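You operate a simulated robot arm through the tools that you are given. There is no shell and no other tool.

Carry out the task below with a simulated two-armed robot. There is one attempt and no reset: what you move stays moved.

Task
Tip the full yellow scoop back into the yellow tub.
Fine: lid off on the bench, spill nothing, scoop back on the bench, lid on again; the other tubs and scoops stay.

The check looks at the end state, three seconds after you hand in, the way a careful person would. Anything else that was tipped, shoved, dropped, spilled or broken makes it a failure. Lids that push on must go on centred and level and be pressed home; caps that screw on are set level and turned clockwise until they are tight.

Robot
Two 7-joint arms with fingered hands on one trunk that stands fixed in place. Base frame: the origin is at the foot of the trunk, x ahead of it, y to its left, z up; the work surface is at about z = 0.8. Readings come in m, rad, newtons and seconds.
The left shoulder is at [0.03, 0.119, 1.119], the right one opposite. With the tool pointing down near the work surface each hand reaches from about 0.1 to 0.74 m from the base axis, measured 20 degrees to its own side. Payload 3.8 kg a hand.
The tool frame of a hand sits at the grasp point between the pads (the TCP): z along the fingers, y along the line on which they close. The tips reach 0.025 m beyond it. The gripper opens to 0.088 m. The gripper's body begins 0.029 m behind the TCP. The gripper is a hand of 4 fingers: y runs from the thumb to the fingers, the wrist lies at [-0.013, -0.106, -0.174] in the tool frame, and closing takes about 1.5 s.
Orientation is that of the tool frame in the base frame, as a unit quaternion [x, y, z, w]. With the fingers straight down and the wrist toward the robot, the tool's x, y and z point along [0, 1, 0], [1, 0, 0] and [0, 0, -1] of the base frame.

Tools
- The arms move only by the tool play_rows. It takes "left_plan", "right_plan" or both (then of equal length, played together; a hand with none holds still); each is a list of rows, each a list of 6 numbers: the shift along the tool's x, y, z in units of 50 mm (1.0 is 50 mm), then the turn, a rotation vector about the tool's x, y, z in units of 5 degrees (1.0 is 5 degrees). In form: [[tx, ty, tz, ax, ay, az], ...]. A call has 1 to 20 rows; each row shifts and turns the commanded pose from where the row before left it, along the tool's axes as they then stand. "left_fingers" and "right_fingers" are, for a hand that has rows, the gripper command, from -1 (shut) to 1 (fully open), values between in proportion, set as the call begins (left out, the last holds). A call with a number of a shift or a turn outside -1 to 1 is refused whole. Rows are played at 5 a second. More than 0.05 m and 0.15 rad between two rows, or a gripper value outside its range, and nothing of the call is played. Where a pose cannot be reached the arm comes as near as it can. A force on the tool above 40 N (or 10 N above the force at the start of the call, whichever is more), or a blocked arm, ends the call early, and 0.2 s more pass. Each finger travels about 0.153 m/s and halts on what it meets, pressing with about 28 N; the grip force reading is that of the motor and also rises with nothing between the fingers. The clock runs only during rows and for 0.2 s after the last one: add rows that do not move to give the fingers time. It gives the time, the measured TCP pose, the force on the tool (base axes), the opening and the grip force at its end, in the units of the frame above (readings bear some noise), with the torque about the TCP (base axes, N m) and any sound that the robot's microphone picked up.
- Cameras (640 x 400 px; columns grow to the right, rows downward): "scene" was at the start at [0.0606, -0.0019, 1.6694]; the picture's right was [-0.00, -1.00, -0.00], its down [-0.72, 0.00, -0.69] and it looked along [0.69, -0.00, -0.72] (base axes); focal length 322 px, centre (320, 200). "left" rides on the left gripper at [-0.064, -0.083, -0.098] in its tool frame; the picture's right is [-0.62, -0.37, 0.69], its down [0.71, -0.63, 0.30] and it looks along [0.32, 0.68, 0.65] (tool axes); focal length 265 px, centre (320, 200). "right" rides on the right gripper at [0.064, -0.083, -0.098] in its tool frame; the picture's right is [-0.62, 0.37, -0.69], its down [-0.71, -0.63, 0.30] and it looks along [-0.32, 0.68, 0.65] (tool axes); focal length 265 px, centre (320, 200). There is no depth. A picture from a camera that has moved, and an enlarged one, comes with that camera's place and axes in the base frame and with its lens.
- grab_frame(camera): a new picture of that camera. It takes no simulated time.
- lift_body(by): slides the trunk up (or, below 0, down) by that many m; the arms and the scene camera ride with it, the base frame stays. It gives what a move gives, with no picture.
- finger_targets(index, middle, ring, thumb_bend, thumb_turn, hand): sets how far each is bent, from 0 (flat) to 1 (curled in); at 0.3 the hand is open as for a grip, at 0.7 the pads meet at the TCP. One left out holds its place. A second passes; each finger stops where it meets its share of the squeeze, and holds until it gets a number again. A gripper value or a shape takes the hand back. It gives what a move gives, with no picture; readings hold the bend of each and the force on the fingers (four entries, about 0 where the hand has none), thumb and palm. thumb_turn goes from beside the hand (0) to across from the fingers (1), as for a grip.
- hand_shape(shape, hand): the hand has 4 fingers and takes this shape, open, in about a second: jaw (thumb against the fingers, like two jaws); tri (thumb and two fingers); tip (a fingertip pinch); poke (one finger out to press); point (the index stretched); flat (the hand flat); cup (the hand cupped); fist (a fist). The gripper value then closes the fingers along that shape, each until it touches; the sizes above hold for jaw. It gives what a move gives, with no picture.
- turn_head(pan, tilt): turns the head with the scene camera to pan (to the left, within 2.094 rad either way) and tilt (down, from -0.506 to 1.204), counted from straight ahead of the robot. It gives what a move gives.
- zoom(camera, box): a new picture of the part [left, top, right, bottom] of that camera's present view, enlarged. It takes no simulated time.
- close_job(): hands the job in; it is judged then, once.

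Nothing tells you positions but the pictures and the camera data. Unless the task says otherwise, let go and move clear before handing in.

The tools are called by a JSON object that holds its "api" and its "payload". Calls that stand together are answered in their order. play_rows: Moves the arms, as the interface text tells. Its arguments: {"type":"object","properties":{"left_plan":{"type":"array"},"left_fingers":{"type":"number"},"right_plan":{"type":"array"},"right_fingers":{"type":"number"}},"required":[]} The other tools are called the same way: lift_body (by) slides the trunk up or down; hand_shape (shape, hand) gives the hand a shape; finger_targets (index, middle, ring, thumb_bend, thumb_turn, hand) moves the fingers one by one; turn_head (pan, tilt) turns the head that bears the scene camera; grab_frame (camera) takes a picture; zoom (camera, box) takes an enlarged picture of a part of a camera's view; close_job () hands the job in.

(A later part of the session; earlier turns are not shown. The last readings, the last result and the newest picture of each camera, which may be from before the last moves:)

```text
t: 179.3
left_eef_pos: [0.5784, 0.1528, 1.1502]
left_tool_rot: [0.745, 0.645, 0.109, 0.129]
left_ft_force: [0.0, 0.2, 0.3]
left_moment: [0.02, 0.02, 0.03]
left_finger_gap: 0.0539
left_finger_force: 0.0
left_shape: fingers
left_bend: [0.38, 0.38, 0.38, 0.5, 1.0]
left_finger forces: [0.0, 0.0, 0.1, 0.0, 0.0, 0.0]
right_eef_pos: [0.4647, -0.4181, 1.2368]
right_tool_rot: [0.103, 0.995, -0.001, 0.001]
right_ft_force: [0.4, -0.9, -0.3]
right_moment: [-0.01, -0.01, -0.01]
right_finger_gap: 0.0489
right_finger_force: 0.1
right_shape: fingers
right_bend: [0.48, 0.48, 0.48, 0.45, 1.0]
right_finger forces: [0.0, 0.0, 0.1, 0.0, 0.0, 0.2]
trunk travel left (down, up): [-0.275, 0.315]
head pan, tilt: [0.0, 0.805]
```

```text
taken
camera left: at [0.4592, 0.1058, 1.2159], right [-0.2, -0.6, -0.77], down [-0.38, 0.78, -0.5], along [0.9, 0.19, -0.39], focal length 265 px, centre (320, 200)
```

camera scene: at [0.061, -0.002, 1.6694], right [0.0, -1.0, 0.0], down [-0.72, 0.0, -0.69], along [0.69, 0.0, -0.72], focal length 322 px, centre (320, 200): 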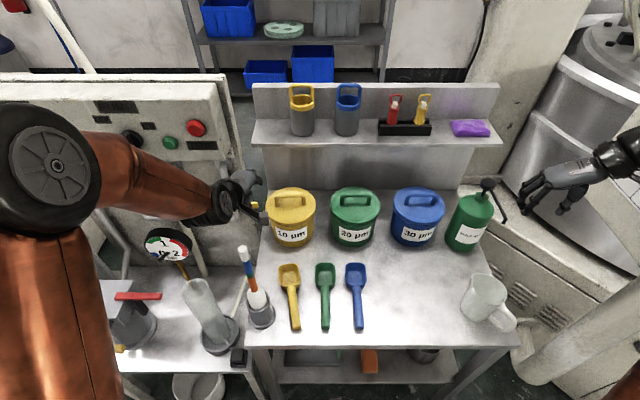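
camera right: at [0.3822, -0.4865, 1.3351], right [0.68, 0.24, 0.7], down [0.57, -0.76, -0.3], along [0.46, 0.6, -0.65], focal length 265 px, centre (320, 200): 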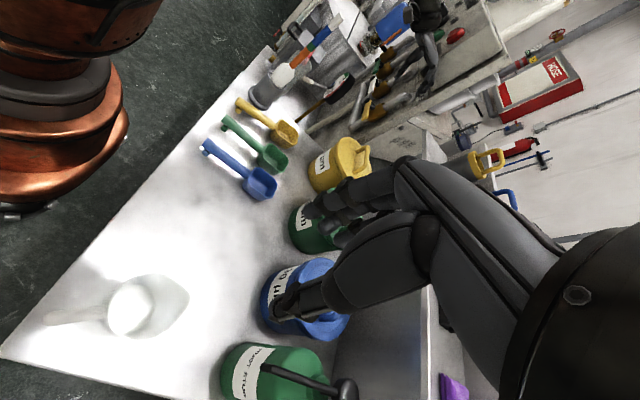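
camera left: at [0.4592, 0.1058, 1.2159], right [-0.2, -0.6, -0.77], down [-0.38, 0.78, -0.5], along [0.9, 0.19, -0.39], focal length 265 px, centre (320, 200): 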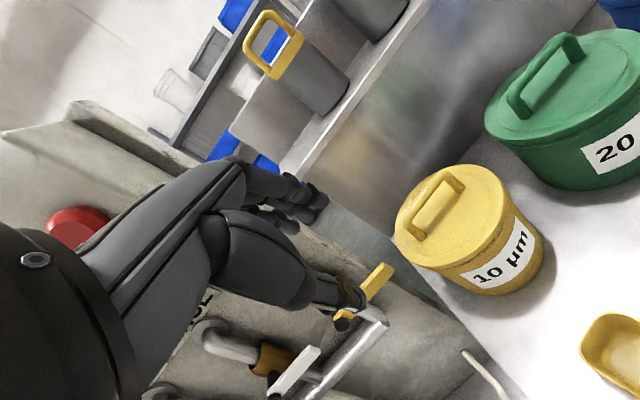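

Clear again. I'll raise the hand to its starting height and inspect the lid and surroundings in detail.

{"api": "play_rows", "payload": {"left_plan": [[0, 0.137, -0.376, 0, 0, 0], [0, 0.137, -0.376, 0, 0, 0], [0, 0.137, -0.376, 0, 0, 0], [0, 0.137, -0.376, 0, 0, 0], [0, 0, 0, 0, 0, 0]]}}

{"api": "zoom", "payload": {"camera": "scene", "box": [250, 175, 350, 255]}}

{"api": "zoom", "payload": {"camera": "scene", "box": [250, 170, 450, 260]}}

{"api": "zoom", "payload": {"camera": "right", "box": [290, 120, 390, 220]}}

{"api": "grab_frame", "payload": {"camera": "left"}}

{"api": "zoom", "payload": {"camera": "scene", "box": [0, 70, 300, 345]}}

```text
t: 180.5
left_eef_pos: [0.5796, 0.1539, 1.231]
left_tool_rot: [0.745, 0.645, 0.109, 0.13]
left_ft_force: [0.0, 0.5, 0.1]
left_moment: [0.02, 0.0, -0.01]
left_finger_gap: 0.0539
left_finger_force: 0.0
left_shape: fingers
left_bend: [0.38, 0.38, 0.38, 0.5, 1.0]
left_finger forces: [0.0, 0.0, 0.0, 0.1, 0.0, 0.0]
right_eef_pos: [0.4657, -0.4179, 1.2359]
right_tool_rot: [0.103, 0.995, -0.001, 0.003]
right_ft_force: [0.8, 0.8, 0.3]
right_moment: [0.0, 0.0, 0.01]
right_finger_gap: 0.0488
right_finger_force: 0.0
right_shape: fingers
right_bend: [0.48, 0.48, 0.48, 0.45, 1.0]
right_finger forces: [0.0, 0.0, 0.1, 0.1, 0.0, 0.1]
trunk travel left (down, up): [-0.275, 0.315]
head pan, tilt: [0.0, 0.805]
```

```text
5.00 times, centred on (300, 215) of scene
camera zoom: at [0.061, -0.0019, 1.6694], right [0.0, -1.0, 0.0], down [-0.72, 0.0, -0.69], along [0.69, 0.0, -0.72], focal length 1612 px, centre (420, 125)
```

zoom: 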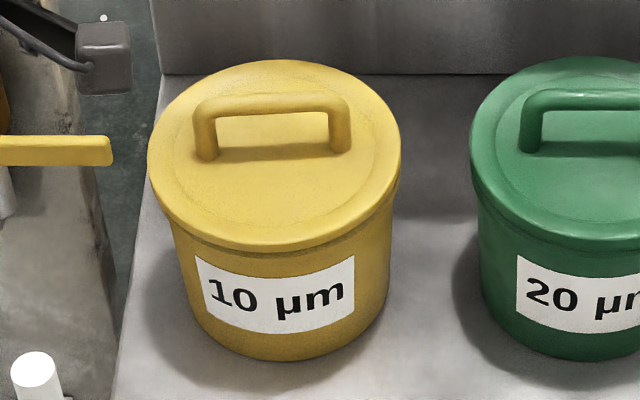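

```text
3.20 times, centred on (350, 215) of scene
camera zoom: at [0.061, -0.0019, 1.6694], right [0.0, -1.0, 0.0], down [-0.72, 0.0, -0.69], along [0.69, 0.0, -0.72], focal length 1032 px, centre (224, 152)
```

zoom: 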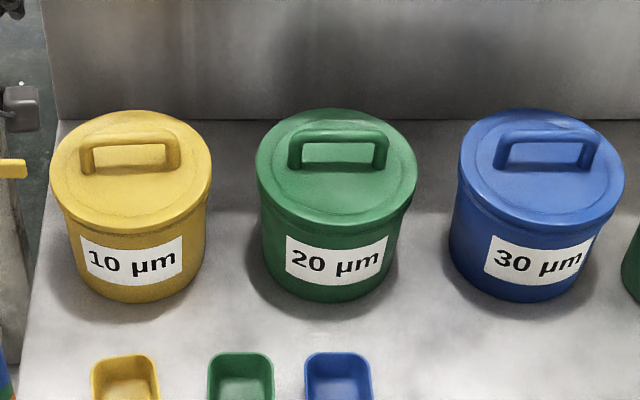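

```text
4.00 times, centred on (340, 170) of right
camera zoom: at [0.3836, -0.4854, 1.3349], right [0.68, 0.23, 0.69], down [0.57, -0.76, -0.3], along [0.46, 0.6, -0.65], focal length 1062 px, centre (240, 320)
```

zoom: 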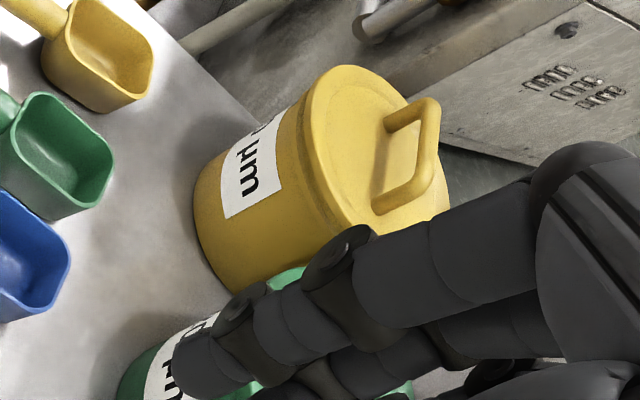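

```text
taken
camera left: at [0.4598, 0.1075, 1.2967], right [-0.2, -0.6, -0.77], down [-0.38, 0.78, -0.5], along [0.9, 0.19, -0.39], focal length 265 px, centre (320, 200)
```

left: 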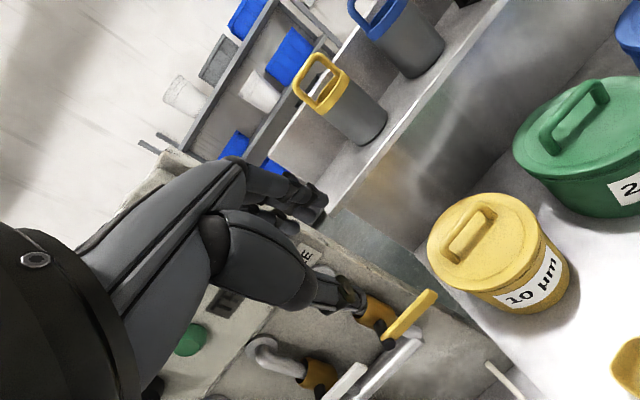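

```text
1.45 times, centred on (150, 208) of scene
camera zoom: at [0.061, -0.0019, 1.6694], right [0.0, -1.0, 0.0], down [-0.72, 0.0, -0.69], along [0.69, 0.0, -0.72], focal length 469 px, centre (567, 189)
```

zoom: 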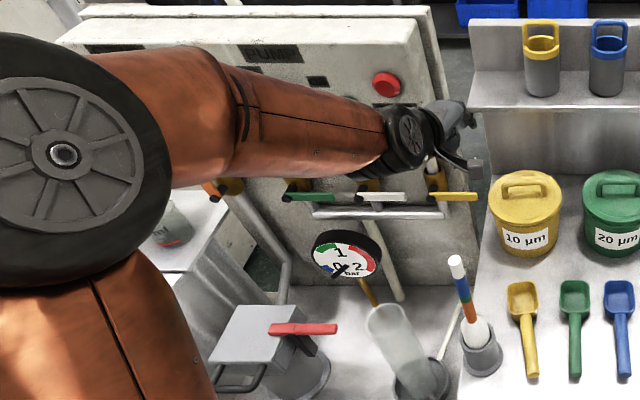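

The lid looks seated. I'll compare it closely with the green tub's lid to check that it is centred, level and fully home.

{"api": "zoom", "payload": {"camera": "scene", "box": [262, 180, 322, 230]}}

{"api": "zoom", "payload": {"camera": "scene", "box": [325, 180, 385, 230]}}

{"api": "zoom", "payload": {"camera": "scene", "box": [262, 205, 322, 255]}}

{"api": "zoom", "payload": {"camera": "scene", "box": [325, 205, 385, 255]}}

```text
8.00 times, centred on (292, 205) of scene
camera zoom: at [0.061, -0.0019, 1.6694], right [0.0, -1.0, 0.0], down [-0.72, 0.0, -0.69], along [0.69, 0.0, -0.72], focal length 2579 px, centre (544, 160)
```

zoom: 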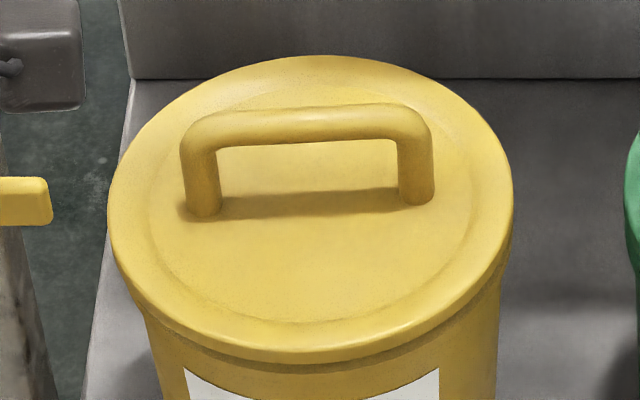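

```text
8.00 times, centred on (355, 205) of scene
camera zoom: at [0.061, -0.0019, 1.6694], right [0.0, -1.0, 0.0], down [-0.72, 0.0, -0.69], along [0.69, 0.0, -0.72], focal length 2579 px, centre (40, 160)
```

zoom: 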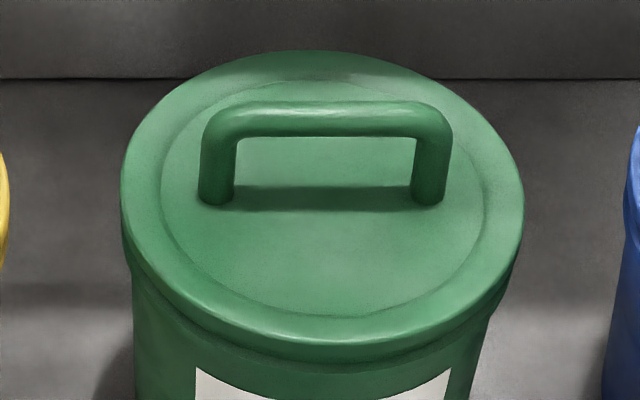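

```text
8.00 times, centred on (292, 230) of scene
camera zoom: at [0.061, -0.0019, 1.6694], right [0.0, -1.0, 0.0], down [-0.72, 0.0, -0.69], along [0.69, 0.0, -0.72], focal length 2579 px, centre (544, -40)
```

zoom: 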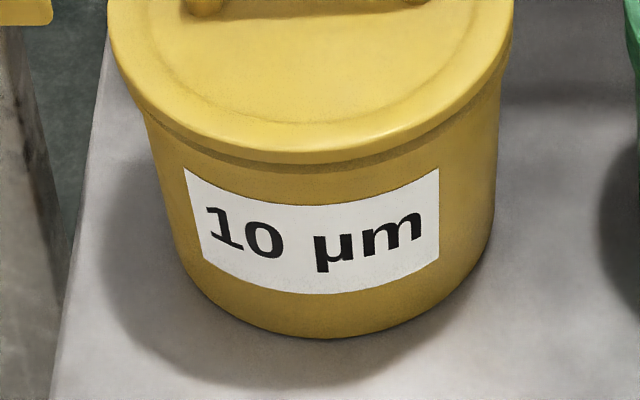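

```text
8.00 times, centred on (355, 230) of scene
camera zoom: at [0.061, -0.0019, 1.6694], right [0.0, -1.0, 0.0], down [-0.72, 0.0, -0.69], along [0.69, 0.0, -0.72], focal length 2579 px, centre (40, -40)
```

zoom: 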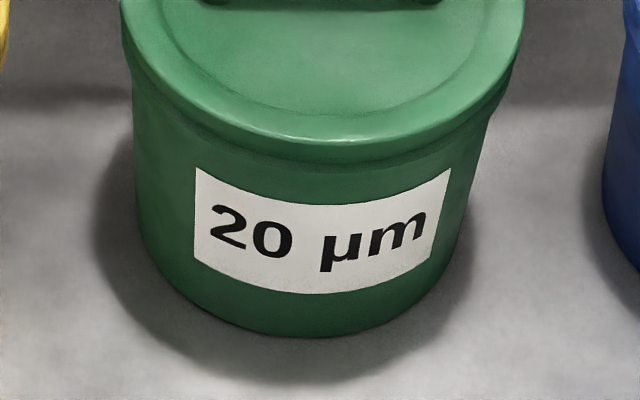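

{"api": "zoom", "payload": {"camera": "scene", "box": [262, 205, 292, 230]}}

{"api": "zoom", "payload": {"camera": "scene", "box": [292, 205, 322, 230]}}

{"api": "zoom", "payload": {"camera": "scene", "box": [325, 205, 355, 230]}}

{"api": "zoom", "payload": {"camera": "scene", "box": [355, 205, 385, 230]}}

{"api": "zoom", "payload": {"camera": "left", "box": [400, 160, 640, 340]}}

```text
16.00 times, centred on (277, 218) of scene
camera zoom: at [0.061, -0.0019, 1.6694], right [0.0, -1.0, 0.0], down [-0.72, 0.0, -0.69], along [0.69, 0.0, -0.72], focal length 5158 px, centre (1008, -80)
```

zoom: 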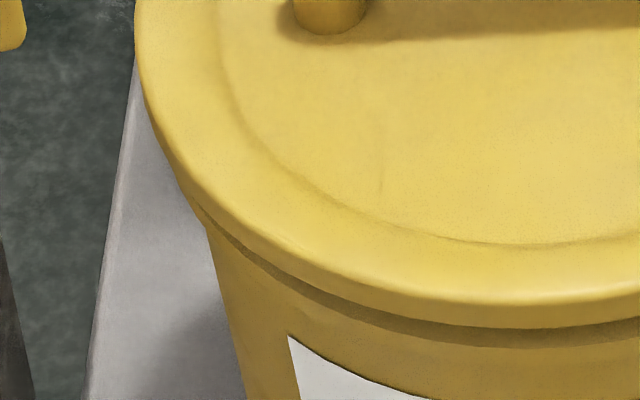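

```text
16.00 times, centred on (307, 218) of scene
camera zoom: at [0.061, -0.0019, 1.6694], right [0.0, -1.0, 0.0], down [-0.72, 0.0, -0.69], along [0.69, 0.0, -0.72], focal length 5158 px, centre (528, -80)
```

zoom: 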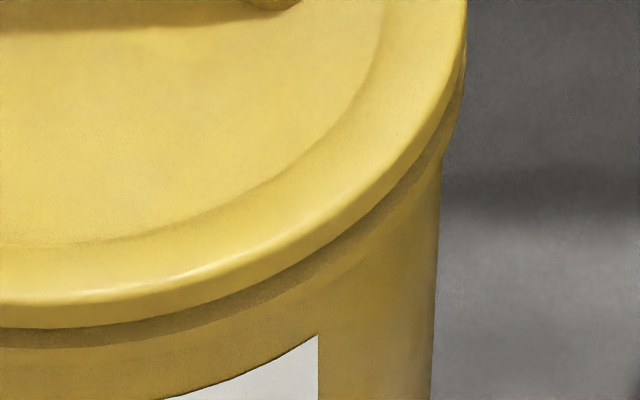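

```text
16.00 times, centred on (340, 218) of scene
camera zoom: at [0.061, -0.0019, 1.6694], right [0.0, -1.0, 0.0], down [-0.72, 0.0, -0.69], along [0.69, 0.0, -0.72], focal length 5158 px, centre (0, -80)
```

zoom: 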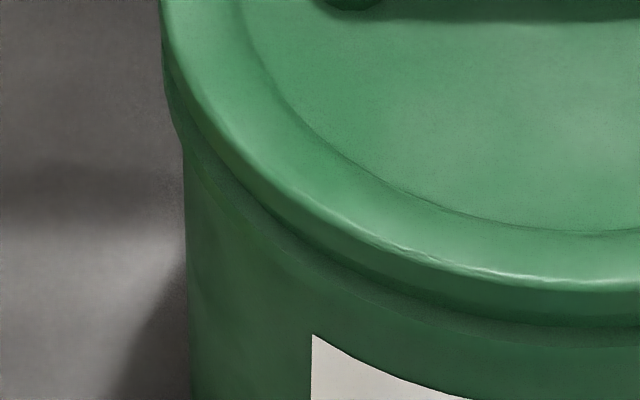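

```text
16.00 times, centred on (370, 218) of scene
camera zoom: at [0.061, -0.0019, 1.6694], right [0.0, -1.0, 0.0], down [-0.72, 0.0, -0.69], along [0.69, 0.0, -0.72], focal length 5158 px, centre (-480, -80)
```

zoom: 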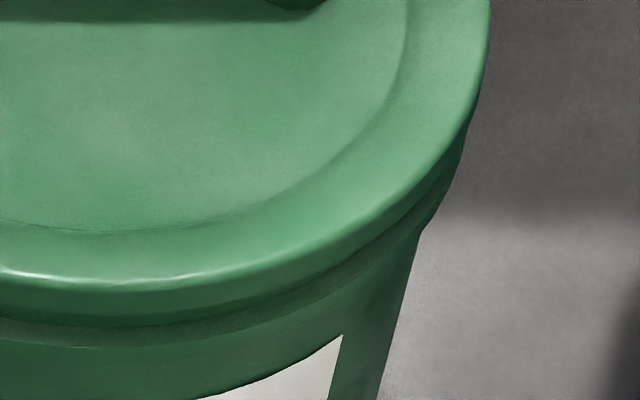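

```text
2.22 times, centred on (520, 250) of left
camera zoom: at [0.4598, 0.1075, 1.2967], right [-0.2, -0.6, -0.77], down [-0.38, 0.78, -0.5], along [0.9, 0.19, -0.39], focal length 590 px, centre (-124, 89)
```

zoom: 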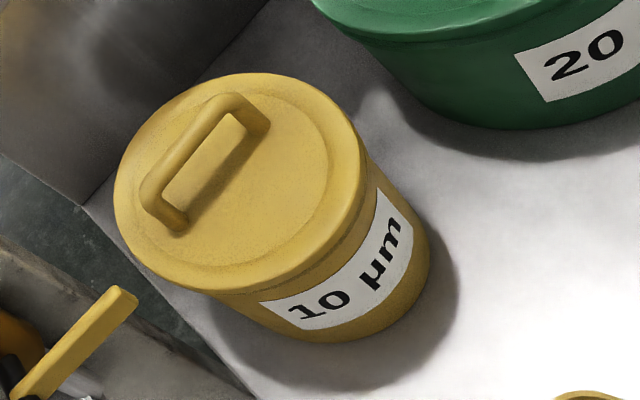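

The rear of the lid matches the green one, but the front edge looks a few millimetres lower or nearer to the robot. To tell whether it's level and centred I'll bring the right camera low in front of the tubs for a side-on comparison.

{"api": "play_rows", "payload": {"right_plan": [[0, 0, 0, 0, 0, 0.967], [0, 0, 0, 0, 0, 0.967], [0, 0, 0, 0, 0, 0.967], [0, 0, 0, 0, 0, 0.967], [0, 0, 0, 0, 0, 0.967], [0, 0, 0, 0, 0, 0.967], [0, 0, 0, 0, 0, 0.967], [0, 0, 0, 0, 0, 0.967], [0, 0, 0, 0, 0, 0.967], [0, 0, 0, 0, 0, 0.967], [0, 0, 0, 0, 0, 0.967], [0, 0, 0, 0, 0, 0.967], [0, 0, 0, 0, 0, 0]]}}

{"api": "play_rows", "payload": {"right_plan": [[0, 0, 0, -0.978, 0, 0], [0, 0, 0, -0.978, 0, 0], [0, 0, 0, -0.978, 0, 0], [0, 0, 0, -0.978, 0, 0], [0, 0, 0, -0.978, 0, 0], [0, 0, 0, -0.978, 0, 0], [0, 0, 0, -0.978, 0, 0], [0, 0, 0, -0.978, 0, 0], [0, 0, 0, -0.978, 0, 0], [0, 0, 0, 0, 0, 0]]}}

{"api": "grab_frame", "payload": {"camera": "scene"}}

{"api": "grab_frame", "payload": {"camera": "right"}}

```text
t: 183.3
left_eef_pos: [0.5783, 0.1538, 1.2301]
left_tool_rot: [0.745, 0.645, 0.109, 0.13]
left_ft_force: [1.0, 0.5, 0.2]
left_moment: [0.01, -0.01, 0.0]
left_finger_gap: 0.0541
left_finger_force: 0.1
left_shape: fingers
left_bend: [0.38, 0.38, 0.38, 0.5, 1.0]
left_finger forces: [0.0, 0.1, 0.0, 0.0, 0.0, 0.0]
right_eef_pos: [0.4638, -0.4176, 1.2372]
right_tool_rot: [0.573, 0.82, 0.0, 0.002]
right_ft_force: [-1.3, -0.1, 0.2]
right_moment: [0.01, 0.01, -0.03]
right_finger_gap: 0.0488
right_finger_force: 0.1
right_shape: fingers
right_bend: [0.48, 0.48, 0.48, 0.45, 1.0]
right_finger forces: [0.0, 0.0, 0.0, 0.0, 0.0, 0.0]
trunk travel left (down, up): [-0.275, 0.315]
head pan, tilt: [0.0, 0.805]
```

```text
t: 185.5
left_eef_pos: [0.5783, 0.1545, 1.2312]
left_tool_rot: [0.746, 0.644, 0.109, 0.131]
left_ft_force: [-0.3, 0.1, 0.4]
left_moment: [0.02, 0.0, 0.02]
left_finger_gap: 0.0541
left_finger_force: 0.0
left_shape: fingers
left_bend: [0.38, 0.38, 0.38, 0.5, 1.0]
left_finger forces: [0.0, 0.0, 0.1, 0.0, 0.0, 0.0]
right_eef_pos: [0.4657, -0.4173, 1.2371]
right_tool_rot: [0.53, 0.76, 0.308, 0.217]
right_ft_force: [0.1, 0.2, -0.3]
right_moment: [0.0, 0.02, -0.04]
right_finger_gap: 0.0488
right_finger_force: 0.0
right_shape: fingers
right_bend: [0.48, 0.48, 0.48, 0.45, 1.0]
right_finger forces: [0.0, 0.0, 0.0, 0.1, 0.0, 0.0]
trunk travel left (down, up): [-0.275, 0.315]
head pan, tilt: [0.0, 0.805]
```

```text
taken
camera scene: at [0.0604, -0.0017, 1.6694], right [0.0, -1.0, 0.0], down [-0.72, 0.0, -0.69], along [0.69, 0.0, -0.72], focal length 322 px, centre (320, 200)
```

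scene: 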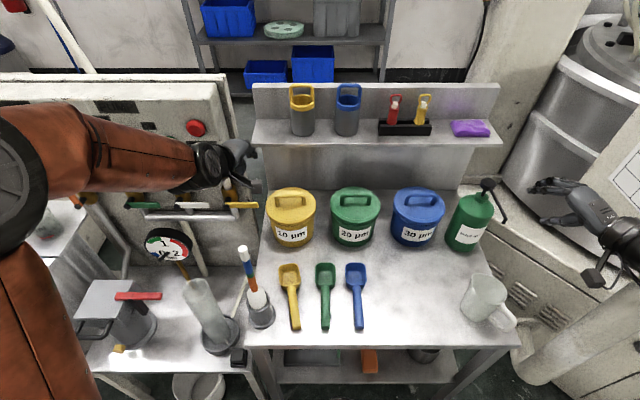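

```text
taken
camera right: at [0.3208, -0.4006, 1.2487], right [0.01, -0.66, 0.76], down [0.02, -0.76, -0.66], along [1.0, 0.02, 0.01], focal length 265 px, centre (320, 200)
```

right: 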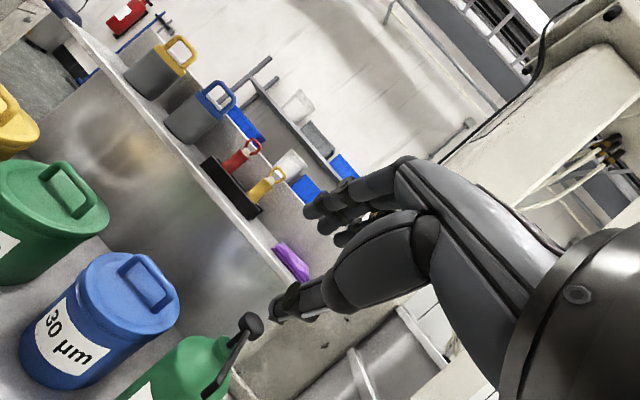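

{"api": "play_rows", "payload": {"right_plan": [[0.359, -0.062, 0.329, 0, 0, 0], [0.359, -0.062, 0.329, 0, 0, 0], [0.359, -0.062, 0.329, 0, 0, 0], [0.359, -0.062, 0.329, 0, 0, 0], [0.359, -0.062, 0.329, 0, 0, 0], [0.359, -0.062, 0.329, 0, 0, 0], [0.359, -0.062, 0.329, 0, 0, 0], [0.359, -0.062, 0.329, 0, 0, 0], [0.359, -0.062, 0.329, 0, 0, 0], [0.359, -0.062, 0.329, 0, 0, 0], [0.359, -0.062, 0.329, 0, 0, 0], [0.359, -0.062, 0.329, 0, 0, 0], [0.359, -0.062, 0.329, 0, 0, 0], [0.359, -0.062, 0.329, 0, 0, 0], [0.359, -0.062, 0.329, 0, 0, 0], [0.359, -0.062, 0.329, 0, 0, 0], [0.359, -0.062, 0.329, 0, 0, 0], [0.359, -0.062, 0.329, 0, 0, 0], [0, 0, 0, 0, 0, 0]]}}

{"api": "grab_frame", "payload": {"camera": "right"}}

{"api": "grab_frame", "payload": {"camera": "scene"}}

```text
t: 189.5
left_eef_pos: [0.5787, 0.1547, 1.231]
left_tool_rot: [0.745, 0.645, 0.108, 0.129]
left_ft_force: [-0.3, -0.6, 0.1]
left_moment: [-0.01, 0.01, 0.03]
left_finger_gap: 0.0541
left_finger_force: 0.1
left_shape: fingers
left_bend: [0.38, 0.38, 0.38, 0.5, 1.0]
left_finger forces: [0.1, 0.0, 0.0, 0.1, 0.1, 0.0]
right_eef_pos: [0.5199, -0.0967, 0.994]
right_tool_rot: [0.527, 0.763, 0.309, 0.211]
right_ft_force: [1.0, -0.8, 0.2]
right_moment: [-0.01, 0.0, -0.01]
right_finger_gap: 0.0487
right_finger_force: 0.0
right_shape: fingers
right_bend: [0.48, 0.48, 0.48, 0.45, 1.0]
right_finger forces: [0.0, 0.1, 0.0, 0.0, 0.0, 0.1]
right hand out of reach, approached as far as the arm can: row 17, 18
trunk travel left (down, up): [-0.275, 0.315]
head pan, tilt: [0.0, 0.805]
```

```text
taken
camera right: at [0.3764, -0.0827, 1.0067], right [0.02, -0.66, 0.75], down [0.03, -0.75, -0.66], along [1.0, 0.04, 0.0], focal length 265 px, centre (320, 200)
```

right: 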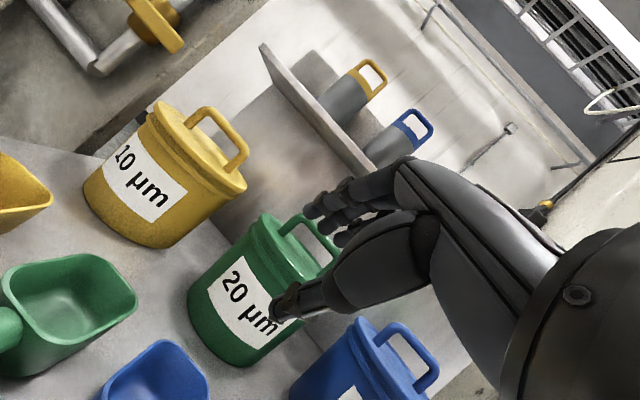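

```text
taken
camera scene: at [0.0604, -0.0018, 1.6694], right [0.0, -1.0, 0.0], down [-0.72, 0.0, -0.69], along [0.69, 0.0, -0.72], focal length 322 px, centre (320, 200)
```

scene: 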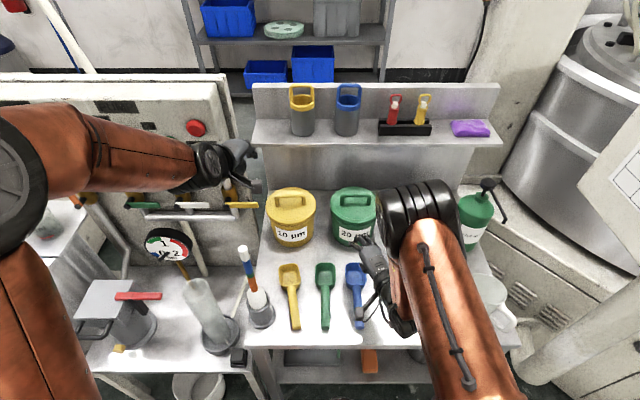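

{"api": "zoom", "payload": {"camera": "right", "box": [70, 80, 270, 260]}}

{"api": "zoom", "payload": {"camera": "right", "box": [180, 190, 360, 380]}}

{"api": "zoom", "payload": {"camera": "right", "box": [130, 90, 250, 200]}}

```text
2.22 times, centred on (170, 170) of right
camera zoom: at [0.3764, -0.0827, 1.0067], right [0.02, -0.66, 0.75], down [0.03, -0.75, -0.66], along [1.0, 0.04, 0.0], focal length 590 px, centre (653, 267)
```

zoom: 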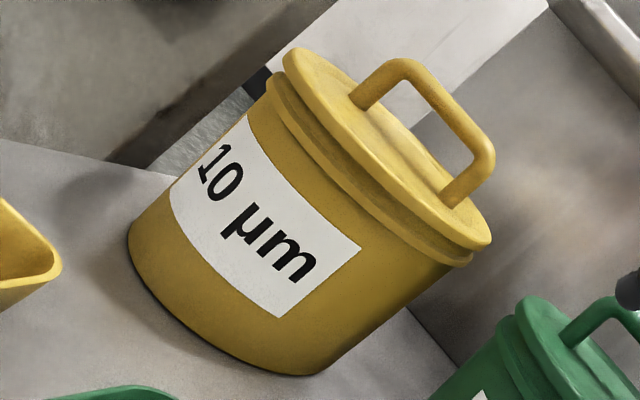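

```text
2.11 times, centred on (270, 285) of right
camera zoom: at [0.3764, -0.0827, 1.0067], right [0.02, -0.66, 0.75], down [0.03, -0.75, -0.66], along [1.0, 0.04, 0.0], focal length 559 px, centre (425, 21)
```

zoom: 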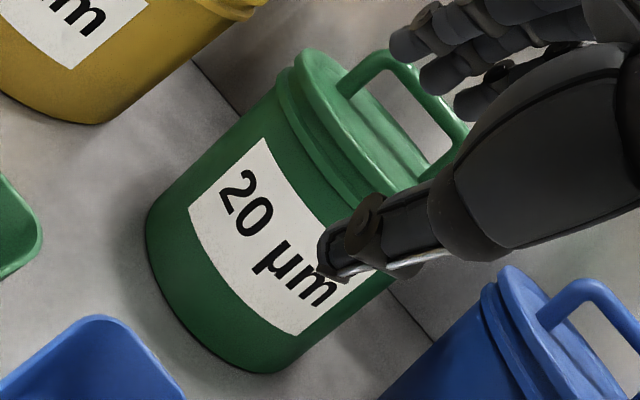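

```text
3.64 times, centred on (190, 145) of right
camera zoom: at [0.3764, -0.0827, 1.0067], right [0.02, -0.66, 0.75], down [0.03, -0.75, -0.66], along [1.0, 0.04, 0.0], focal length 965 px, centre (793, 400)
```

zoom: 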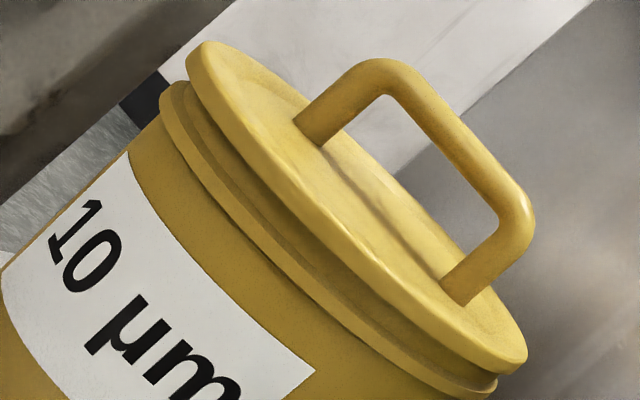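

{"api": "zoom", "payload": {"camera": "right", "box": [240, 195, 360, 305]}}

{"api": "zoom", "payload": {"camera": "right", "box": [140, 90, 200, 140]}}

{"api": "zoom", "payload": {"camera": "right", "box": [195, 150, 255, 205]}}

{"api": "zoom", "payload": {"camera": "right", "box": [245, 205, 305, 255]}}

```text
3.64 times, centred on (300, 250) of right
camera zoom: at [0.3764, -0.0827, 1.0067], right [0.02, -0.66, 0.75], down [0.03, -0.75, -0.66], along [1.0, 0.04, 0.0], focal length 965 px, centre (393, 18)
```

zoom: 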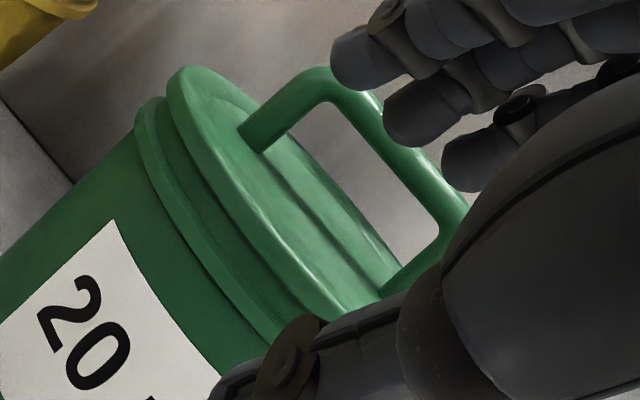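

```text
8.00 times, centred on (170, 115) of right
camera zoom: at [0.3764, -0.0827, 1.0067], right [0.02, -0.66, 0.75], down [0.03, -0.75, -0.66], along [1.0, 0.04, 0.0], focal length 2123 px, centre (1520, 880)
```

zoom: 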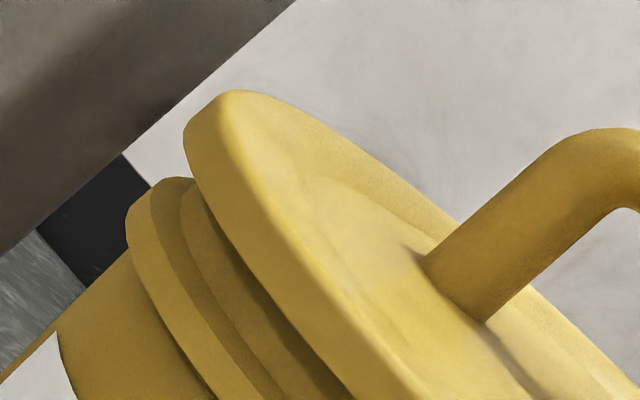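

```text
7.27 times, centred on (225, 178) of right
camera zoom: at [0.3764, -0.0827, 1.0067], right [0.02, -0.66, 0.75], down [0.03, -0.75, -0.66], along [1.0, 0.04, 0.0], focal length 1930 px, centre (1011, 364)
```

zoom: 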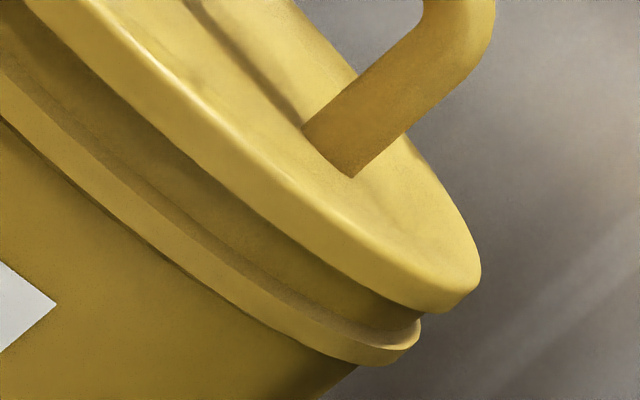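

```text
8.00 times, centred on (275, 230) of right
camera zoom: at [0.3764, -0.0827, 1.0067], right [0.02, -0.66, 0.75], down [0.03, -0.75, -0.66], along [1.0, 0.04, 0.0], focal length 2123 px, centre (680, -40)
```

zoom: 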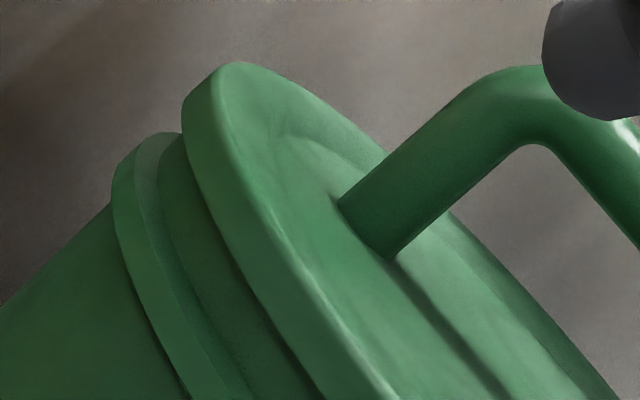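

The side-on view shows the lid sitting flat on the neck like the green one, but shifted a few millimetres. I'll measure the neck gap on both tubs at the same scale.

{"api": "zoom", "payload": {"camera": "right", "box": [150, 110, 210, 170]}}

{"api": "zoom", "payload": {"camera": "right", "box": [190, 140, 250, 200]}}

{"api": "zoom", "payload": {"camera": "right", "box": [250, 215, 310, 275]}}

{"api": "zoom", "payload": {"camera": "right", "box": [330, 310, 390, 370]}}

```text
6.67 times, centred on (180, 140) of right
camera zoom: at [0.3764, -0.0827, 1.0067], right [0.02, -0.66, 0.75], down [0.03, -0.75, -0.66], along [1.0, 0.04, 0.0], focal length 1769 px, centre (1253, 600)
```

zoom: 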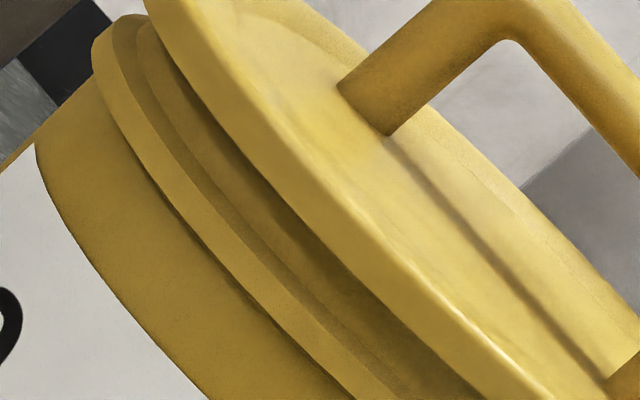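

```text
6.67 times, centred on (220, 170) of right
camera zoom: at [0.3764, -0.0827, 1.0067], right [0.02, -0.66, 0.75], down [0.03, -0.75, -0.66], along [1.0, 0.04, 0.0], focal length 1769 px, centre (987, 400)
```

zoom: 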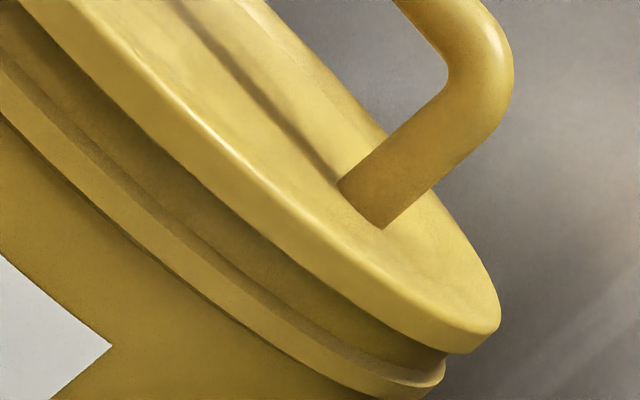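

```text
6.67 times, centred on (280, 245) of right
camera zoom: at [0.3764, -0.0827, 1.0067], right [0.02, -0.66, 0.75], down [0.03, -0.75, -0.66], along [1.0, 0.04, 0.0], focal length 1769 px, centre (587, -100)
```

zoom: 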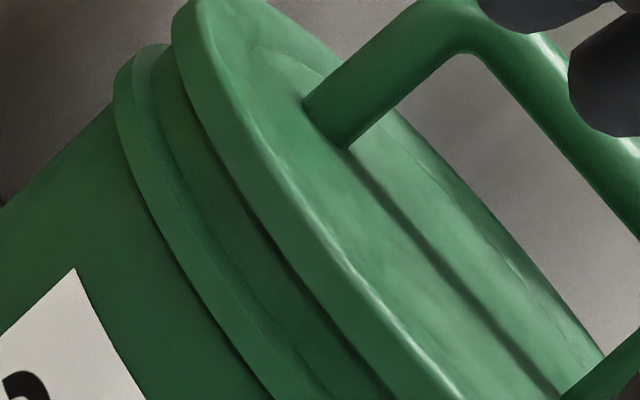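

```text
6.67 times, centred on (360, 340) of right
camera zoom: at [0.3764, -0.0827, 1.0067], right [0.02, -0.66, 0.75], down [0.03, -0.75, -0.66], along [1.0, 0.04, 0.0], focal length 1769 px, centre (53, -733)
```

zoom: 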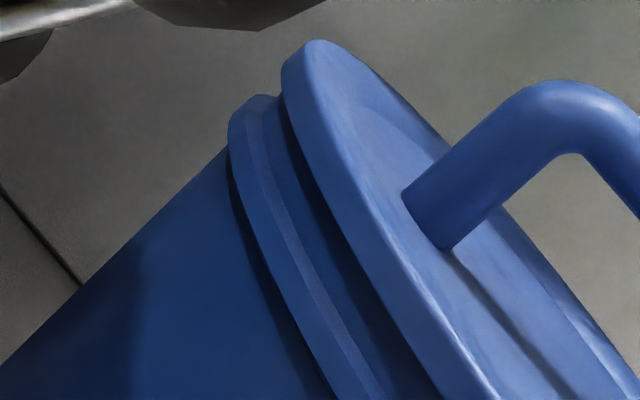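

From several views the lid is level to about 1° and down on the neck, but about 4 mm nearer to the robot than it was originally. I'll nudge it back to centre by softly pinching the bar between thumb and fingers at the right spot, then press again. First I'll bring the left hand back over the handle.

{"api": "play_rows", "payload": {"left_plan": [[0, 0, 0, 0, 0.308, -0.846], [0, 0, 0, 0, 0.308, -0.846], [-0.132, 0.064, 0.387, 0, 0, 0], [-0.132, 0.064, 0.387, 0, 0, 0], [-0.132, 0.064, 0.387, 0, 0, 0], [-0.132, 0.064, 0.387, 0, 0, 0], [-0.132, 0.064, 0.387, 0, 0, 0], [-0.132, 0.064, 0.387, 0, 0, 0], [-0.132, 0.064, 0.387, 0, 0, 0], [-0.132, 0.064, 0.387, 0, 0, 0], [-0.132, 0.064, 0.387, 0, 0, 0], [-0.132, 0.064, 0.387, 0, 0, 0], [0, 0.266, 0.182, 0, 0, 0], [0, 0.266, 0.182, 0, 0, 0], [0, 0.266, 0.182, 0, 0, 0], [0, 0.266, 0.182, 0, 0, 0], [0, 0.266, 0.182, 0, 0, 0], [0, 0, 0, 0, 0, 0]]}}

{"api": "grab_frame", "payload": {"camera": "right"}}

{"api": "grab_frame", "payload": {"camera": "left"}}

{"api": "zoom", "payload": {"camera": "scene", "box": [220, 150, 380, 260]}}

```text
t: 193.3
left_eef_pos: [0.7515, 0.0865, 1.0383]
left_tool_rot: [0.692, 0.701, 0.12, 0.12]
left_ft_force: [0.1, -1.0, -0.3]
left_moment: [0.0, 0.0, 0.0]
left_finger_gap: 0.054
left_finger_force: 0.0
left_shape: fingers
left_bend: [0.38, 0.38, 0.38, 0.5, 1.0]
left_finger forces: [0.1, 0.0, 0.0, 0.1, 0.0, 0.0]
right_eef_pos: [0.5197, -0.0963, 0.9942]
right_tool_rot: [0.526, 0.763, 0.309, 0.211]
right_ft_force: [-1.0, 0.1, -0.2]
right_moment: [-0.02, -0.02, -0.01]
right_finger_gap: 0.0487
right_finger_force: 0.0
right_shape: fingers
right_bend: [0.48, 0.48, 0.48, 0.45, 1.0]
right_finger forces: [0.1, 0.1, 0.0, 0.0, 0.0, 0.1]
trunk travel left (down, up): [-0.275, 0.315]
head pan, tilt: [0.0, 0.805]
```

```text
taken
camera right: at [0.3763, -0.0829, 1.007], right [0.02, -0.66, 0.75], down [0.03, -0.75, -0.66], along [1.0, 0.03, 0.0], focal length 265 px, centre (320, 200)
```

right: 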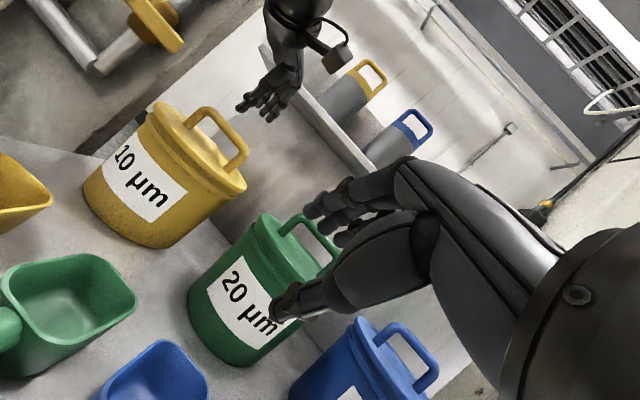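

```text
taken
camera left: at [0.6416, 0.0223, 1.1042], right [-0.11, -0.62, -0.77], down [-0.5, 0.71, -0.5], along [0.86, 0.33, -0.39], focal length 265 px, centre (320, 200)
```

left: 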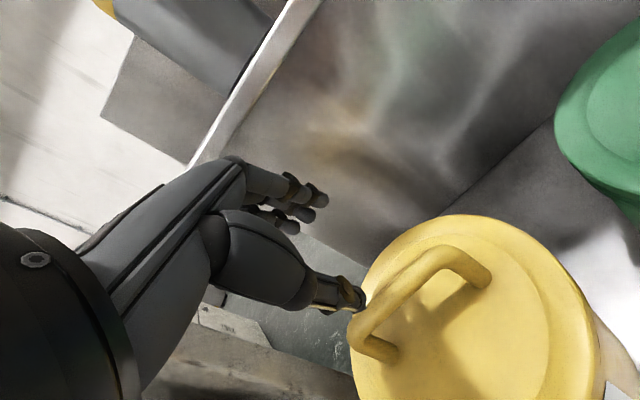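

```text
3.64 times, centred on (300, 205) of scene
camera zoom: at [0.0603, -0.0019, 1.6694], right [0.0, -1.0, 0.0], down [-0.72, 0.0, -0.69], along [0.69, 0.0, -0.72], focal length 1172 px, centre (393, 182)
```

zoom: 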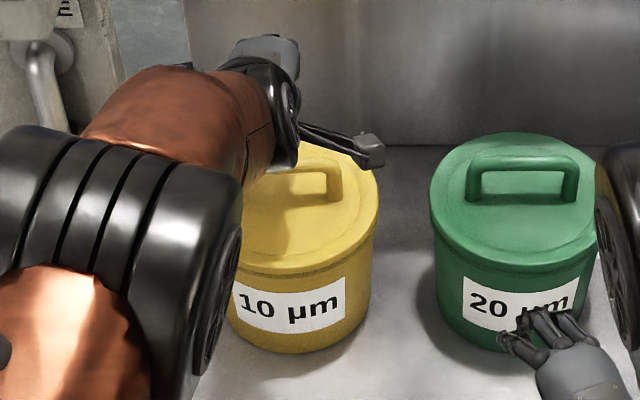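

{"api": "play_rows", "payload": {"left_plan": [[0.004, -0.07, 0.207, 0, 0, 0], [0.004, -0.07, 0.207, 0, 0, 0], [0.004, -0.07, 0.207, 0, 0, 0], [0.004, -0.07, 0.207, 0, 0, 0], [0.004, -0.07, 0.207, 0, 0, 0], [0, 0, 0, 0, 0, 0]]}}

{"api": "finger_targets", "payload": {"hand": "left", "index": 0.52, "middle": 0.52, "ring": 0.52, "thumb_bend": 0.52}}

{"api": "zoom", "payload": {"camera": "right", "box": [130, 70, 290, 210]}}

{"api": "zoom", "payload": {"camera": "left", "box": [180, 130, 520, 380]}}

```text
t: 194.7
left_eef_pos: [0.7519, 0.0882, 0.9824]
left_tool_rot: [0.693, 0.701, 0.12, 0.121]
left_ft_force: [0.0, -0.2, -0.4]
left_moment: [-0.02, 0.03, 0.01]
left_finger_gap: 0.0543
left_finger_force: 0.1
left_shape: fingers
left_bend: [0.38, 0.38, 0.38, 0.5, 1.0]
left_finger forces: [0.0, 0.1, 0.0, 0.0, 0.0, 0.1]
right_eef_pos: [0.5207, -0.0968, 0.9948]
right_tool_rot: [0.526, 0.763, 0.31, 0.211]
right_ft_force: [-0.2, 0.1, -0.1]
right_moment: [0.0, 0.01, -0.02]
right_finger_gap: 0.0487
right_finger_force: 0.1
right_shape: fingers
right_bend: [0.48, 0.48, 0.48, 0.45, 1.0]
right_finger forces: [0.1, 0.0, 0.0, 0.0, 0.0, 0.0]
trunk travel left (down, up): [-0.275, 0.315]
head pan, tilt: [0.0, 0.805]
```

```text
t: 195.7
left_eef_pos: [0.7513, 0.0874, 0.9813]
left_tool_rot: [0.692, 0.702, 0.119, 0.12]
left_ft_force: [0.0, 0.1, 0.7]
left_moment: [-0.02, -0.03, 0.03]
left_finger_gap: 0.0377
left_finger_force: 0.0
left_shape: fingers
left_bend: [0.52, 0.52, 0.52, 0.52, 1.0]
left_finger forces: [0.0, 0.0, 0.1, 0.0, 0.1, 0.1]
right_eef_pos: [0.5204, -0.0969, 0.9939]
right_tool_rot: [0.526, 0.764, 0.31, 0.211]
right_ft_force: [-0.3, 0.0, -0.4]
right_moment: [-0.02, 0.01, -0.01]
right_finger_gap: 0.0486
right_finger_force: 0.1
right_shape: fingers
right_bend: [0.48, 0.48, 0.48, 0.45, 1.0]
right_finger forces: [0.0, 0.0, 0.1, 0.0, 0.1, 0.0]
trunk travel left (down, up): [-0.275, 0.315]
head pan, tilt: [0.0, 0.805]
```

```text
2.86 times, centred on (210, 140) of right
camera zoom: at [0.3765, -0.0829, 1.0069], right [0.02, -0.66, 0.75], down [0.03, -0.75, -0.66], along [1.0, 0.03, 0.0], focal length 758 px, centre (634, 371)
```

zoom: 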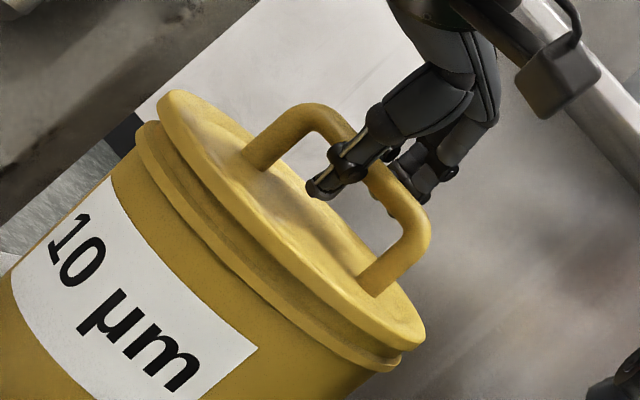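

```text
1.60 times, centred on (350, 255) of left
camera zoom: at [0.6427, 0.0228, 1.0482], right [-0.11, -0.62, -0.77], down [-0.5, 0.71, -0.5], along [0.86, 0.33, -0.39], focal length 425 px, centre (272, 112)
```

zoom: 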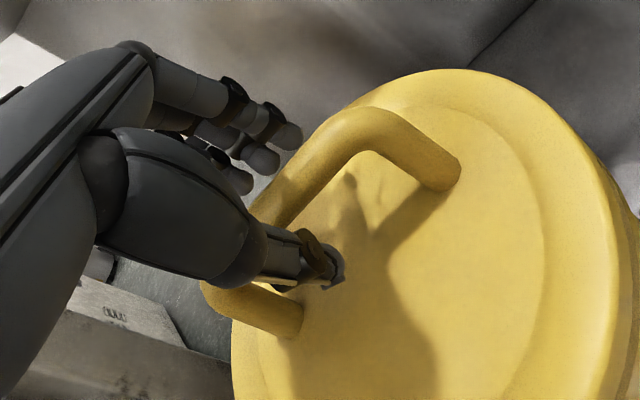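

{"api": "finger_targets", "payload": {"hand": "left", "index": 0.59, "middle": 0.59, "ring": 0.59, "thumb_bend": 0.59}}

{"api": "zoom", "payload": {"camera": "left", "box": [180, 130, 520, 380]}}

{"api": "zoom", "payload": {"camera": "right", "box": [130, 70, 290, 210]}}

```text
t: 196.7
left_eef_pos: [0.7528, 0.0884, 0.9833]
left_tool_rot: [0.692, 0.702, 0.119, 0.12]
left_ft_force: [-0.1, 0.3, -0.1]
left_moment: [0.03, -0.03, 0.03]
left_finger_gap: 0.0227
left_finger_force: 0.0
left_shape: fingers
left_bend: [0.59, 0.59, 0.59, 0.59, 1.0]
left_finger forces: [0.1, 0.0, 0.0, 0.0, 0.1, 0.0]
right_eef_pos: [0.5208, -0.0972, 0.9924]
right_tool_rot: [0.526, 0.763, 0.309, 0.211]
right_ft_force: [0.5, -0.1, 0.5]
right_moment: [-0.03, 0.0, 0.0]
right_finger_gap: 0.0487
right_finger_force: 0.0
right_shape: fingers
right_bend: [0.48, 0.48, 0.48, 0.45, 1.0]
right_finger forces: [0.1, 0.0, 0.1, 0.0, 0.0, 0.1]
trunk travel left (down, up): [-0.275, 0.315]
head pan, tilt: [0.0, 0.805]
```

```text
1.60 times, centred on (350, 255) of left
camera zoom: at [0.6427, 0.0228, 1.0481], right [-0.11, -0.62, -0.77], down [-0.5, 0.71, -0.5], along [0.86, 0.33, -0.39], focal length 425 px, centre (272, 112)
```

zoom: 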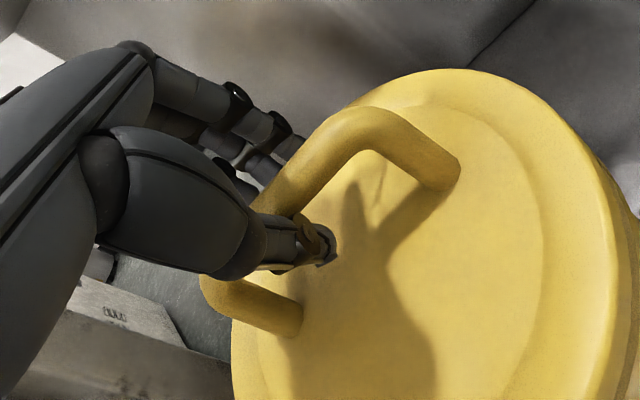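

```text
2.86 times, centred on (210, 140) of right
camera zoom: at [0.3765, -0.0829, 1.0069], right [0.02, -0.66, 0.75], down [0.03, -0.75, -0.66], along [1.0, 0.03, 0.0], focal length 758 px, centre (634, 371)
```

zoom: 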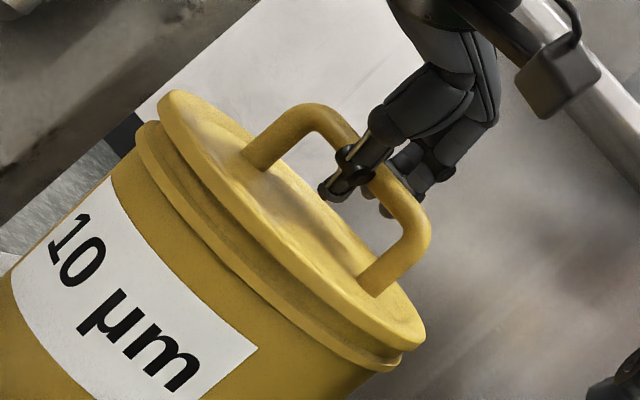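

{"api": "finger_targets", "payload": {"hand": "left", "index": 0.65, "middle": 0.65, "ring": 0.65, "thumb_bend": 0.65}}

{"api": "zoom", "payload": {"camera": "left", "box": [180, 130, 520, 380]}}

{"api": "zoom", "payload": {"camera": "right", "box": [130, 70, 290, 210]}}

```text
t: 197.7
left_eef_pos: [0.7518, 0.0878, 0.9827]
left_tool_rot: [0.692, 0.702, 0.119, 0.12]
left_ft_force: [-0.8, -0.1, 0.3]
left_moment: [0.01, 0.0, 0.02]
left_finger_gap: 0.0101
left_finger_force: 0.0
left_shape: fingers
left_bend: [0.65, 0.65, 0.65, 0.65, 1.0]
left_finger forces: [0.1, 0.0, 0.1, 0.1, 0.2, 0.0]
right_eef_pos: [0.5202, -0.0977, 0.9938]
right_tool_rot: [0.527, 0.763, 0.309, 0.211]
right_ft_force: [0.0, 0.6, 0.6]
right_moment: [0.01, -0.01, 0.01]
right_finger_gap: 0.0489
right_finger_force: 0.0
right_shape: fingers
right_bend: [0.48, 0.48, 0.48, 0.45, 1.0]
right_finger forces: [0.0, 0.1, 0.0, 0.1, 0.1, 0.0]
trunk travel left (down, up): [-0.275, 0.315]
head pan, tilt: [0.0, 0.805]
```

```text
1.60 times, centred on (350, 255) of left
camera zoom: at [0.6427, 0.0228, 1.0481], right [-0.11, -0.62, -0.77], down [-0.5, 0.71, -0.5], along [0.86, 0.33, -0.39], focal length 425 px, centre (272, 112)
```

zoom: 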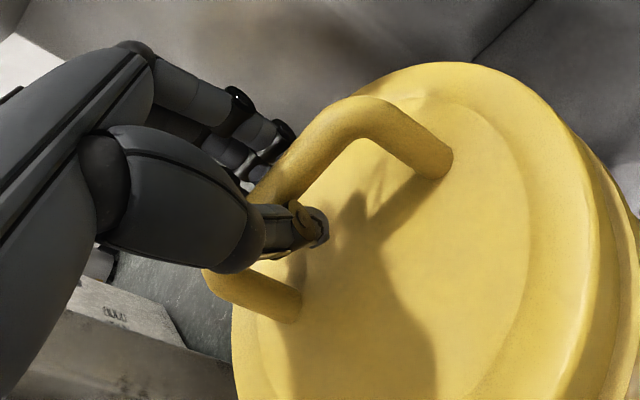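

```text
2.86 times, centred on (210, 140) of right
camera zoom: at [0.3765, -0.0829, 1.0069], right [0.02, -0.66, 0.75], down [0.03, -0.75, -0.66], along [1.0, 0.03, 0.0], focal length 758 px, centre (634, 371)
```

zoom: 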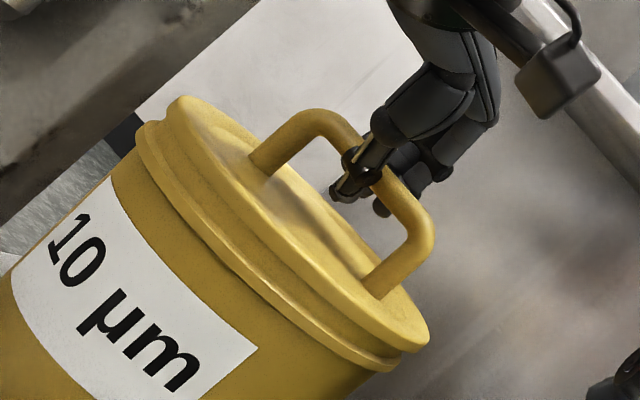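

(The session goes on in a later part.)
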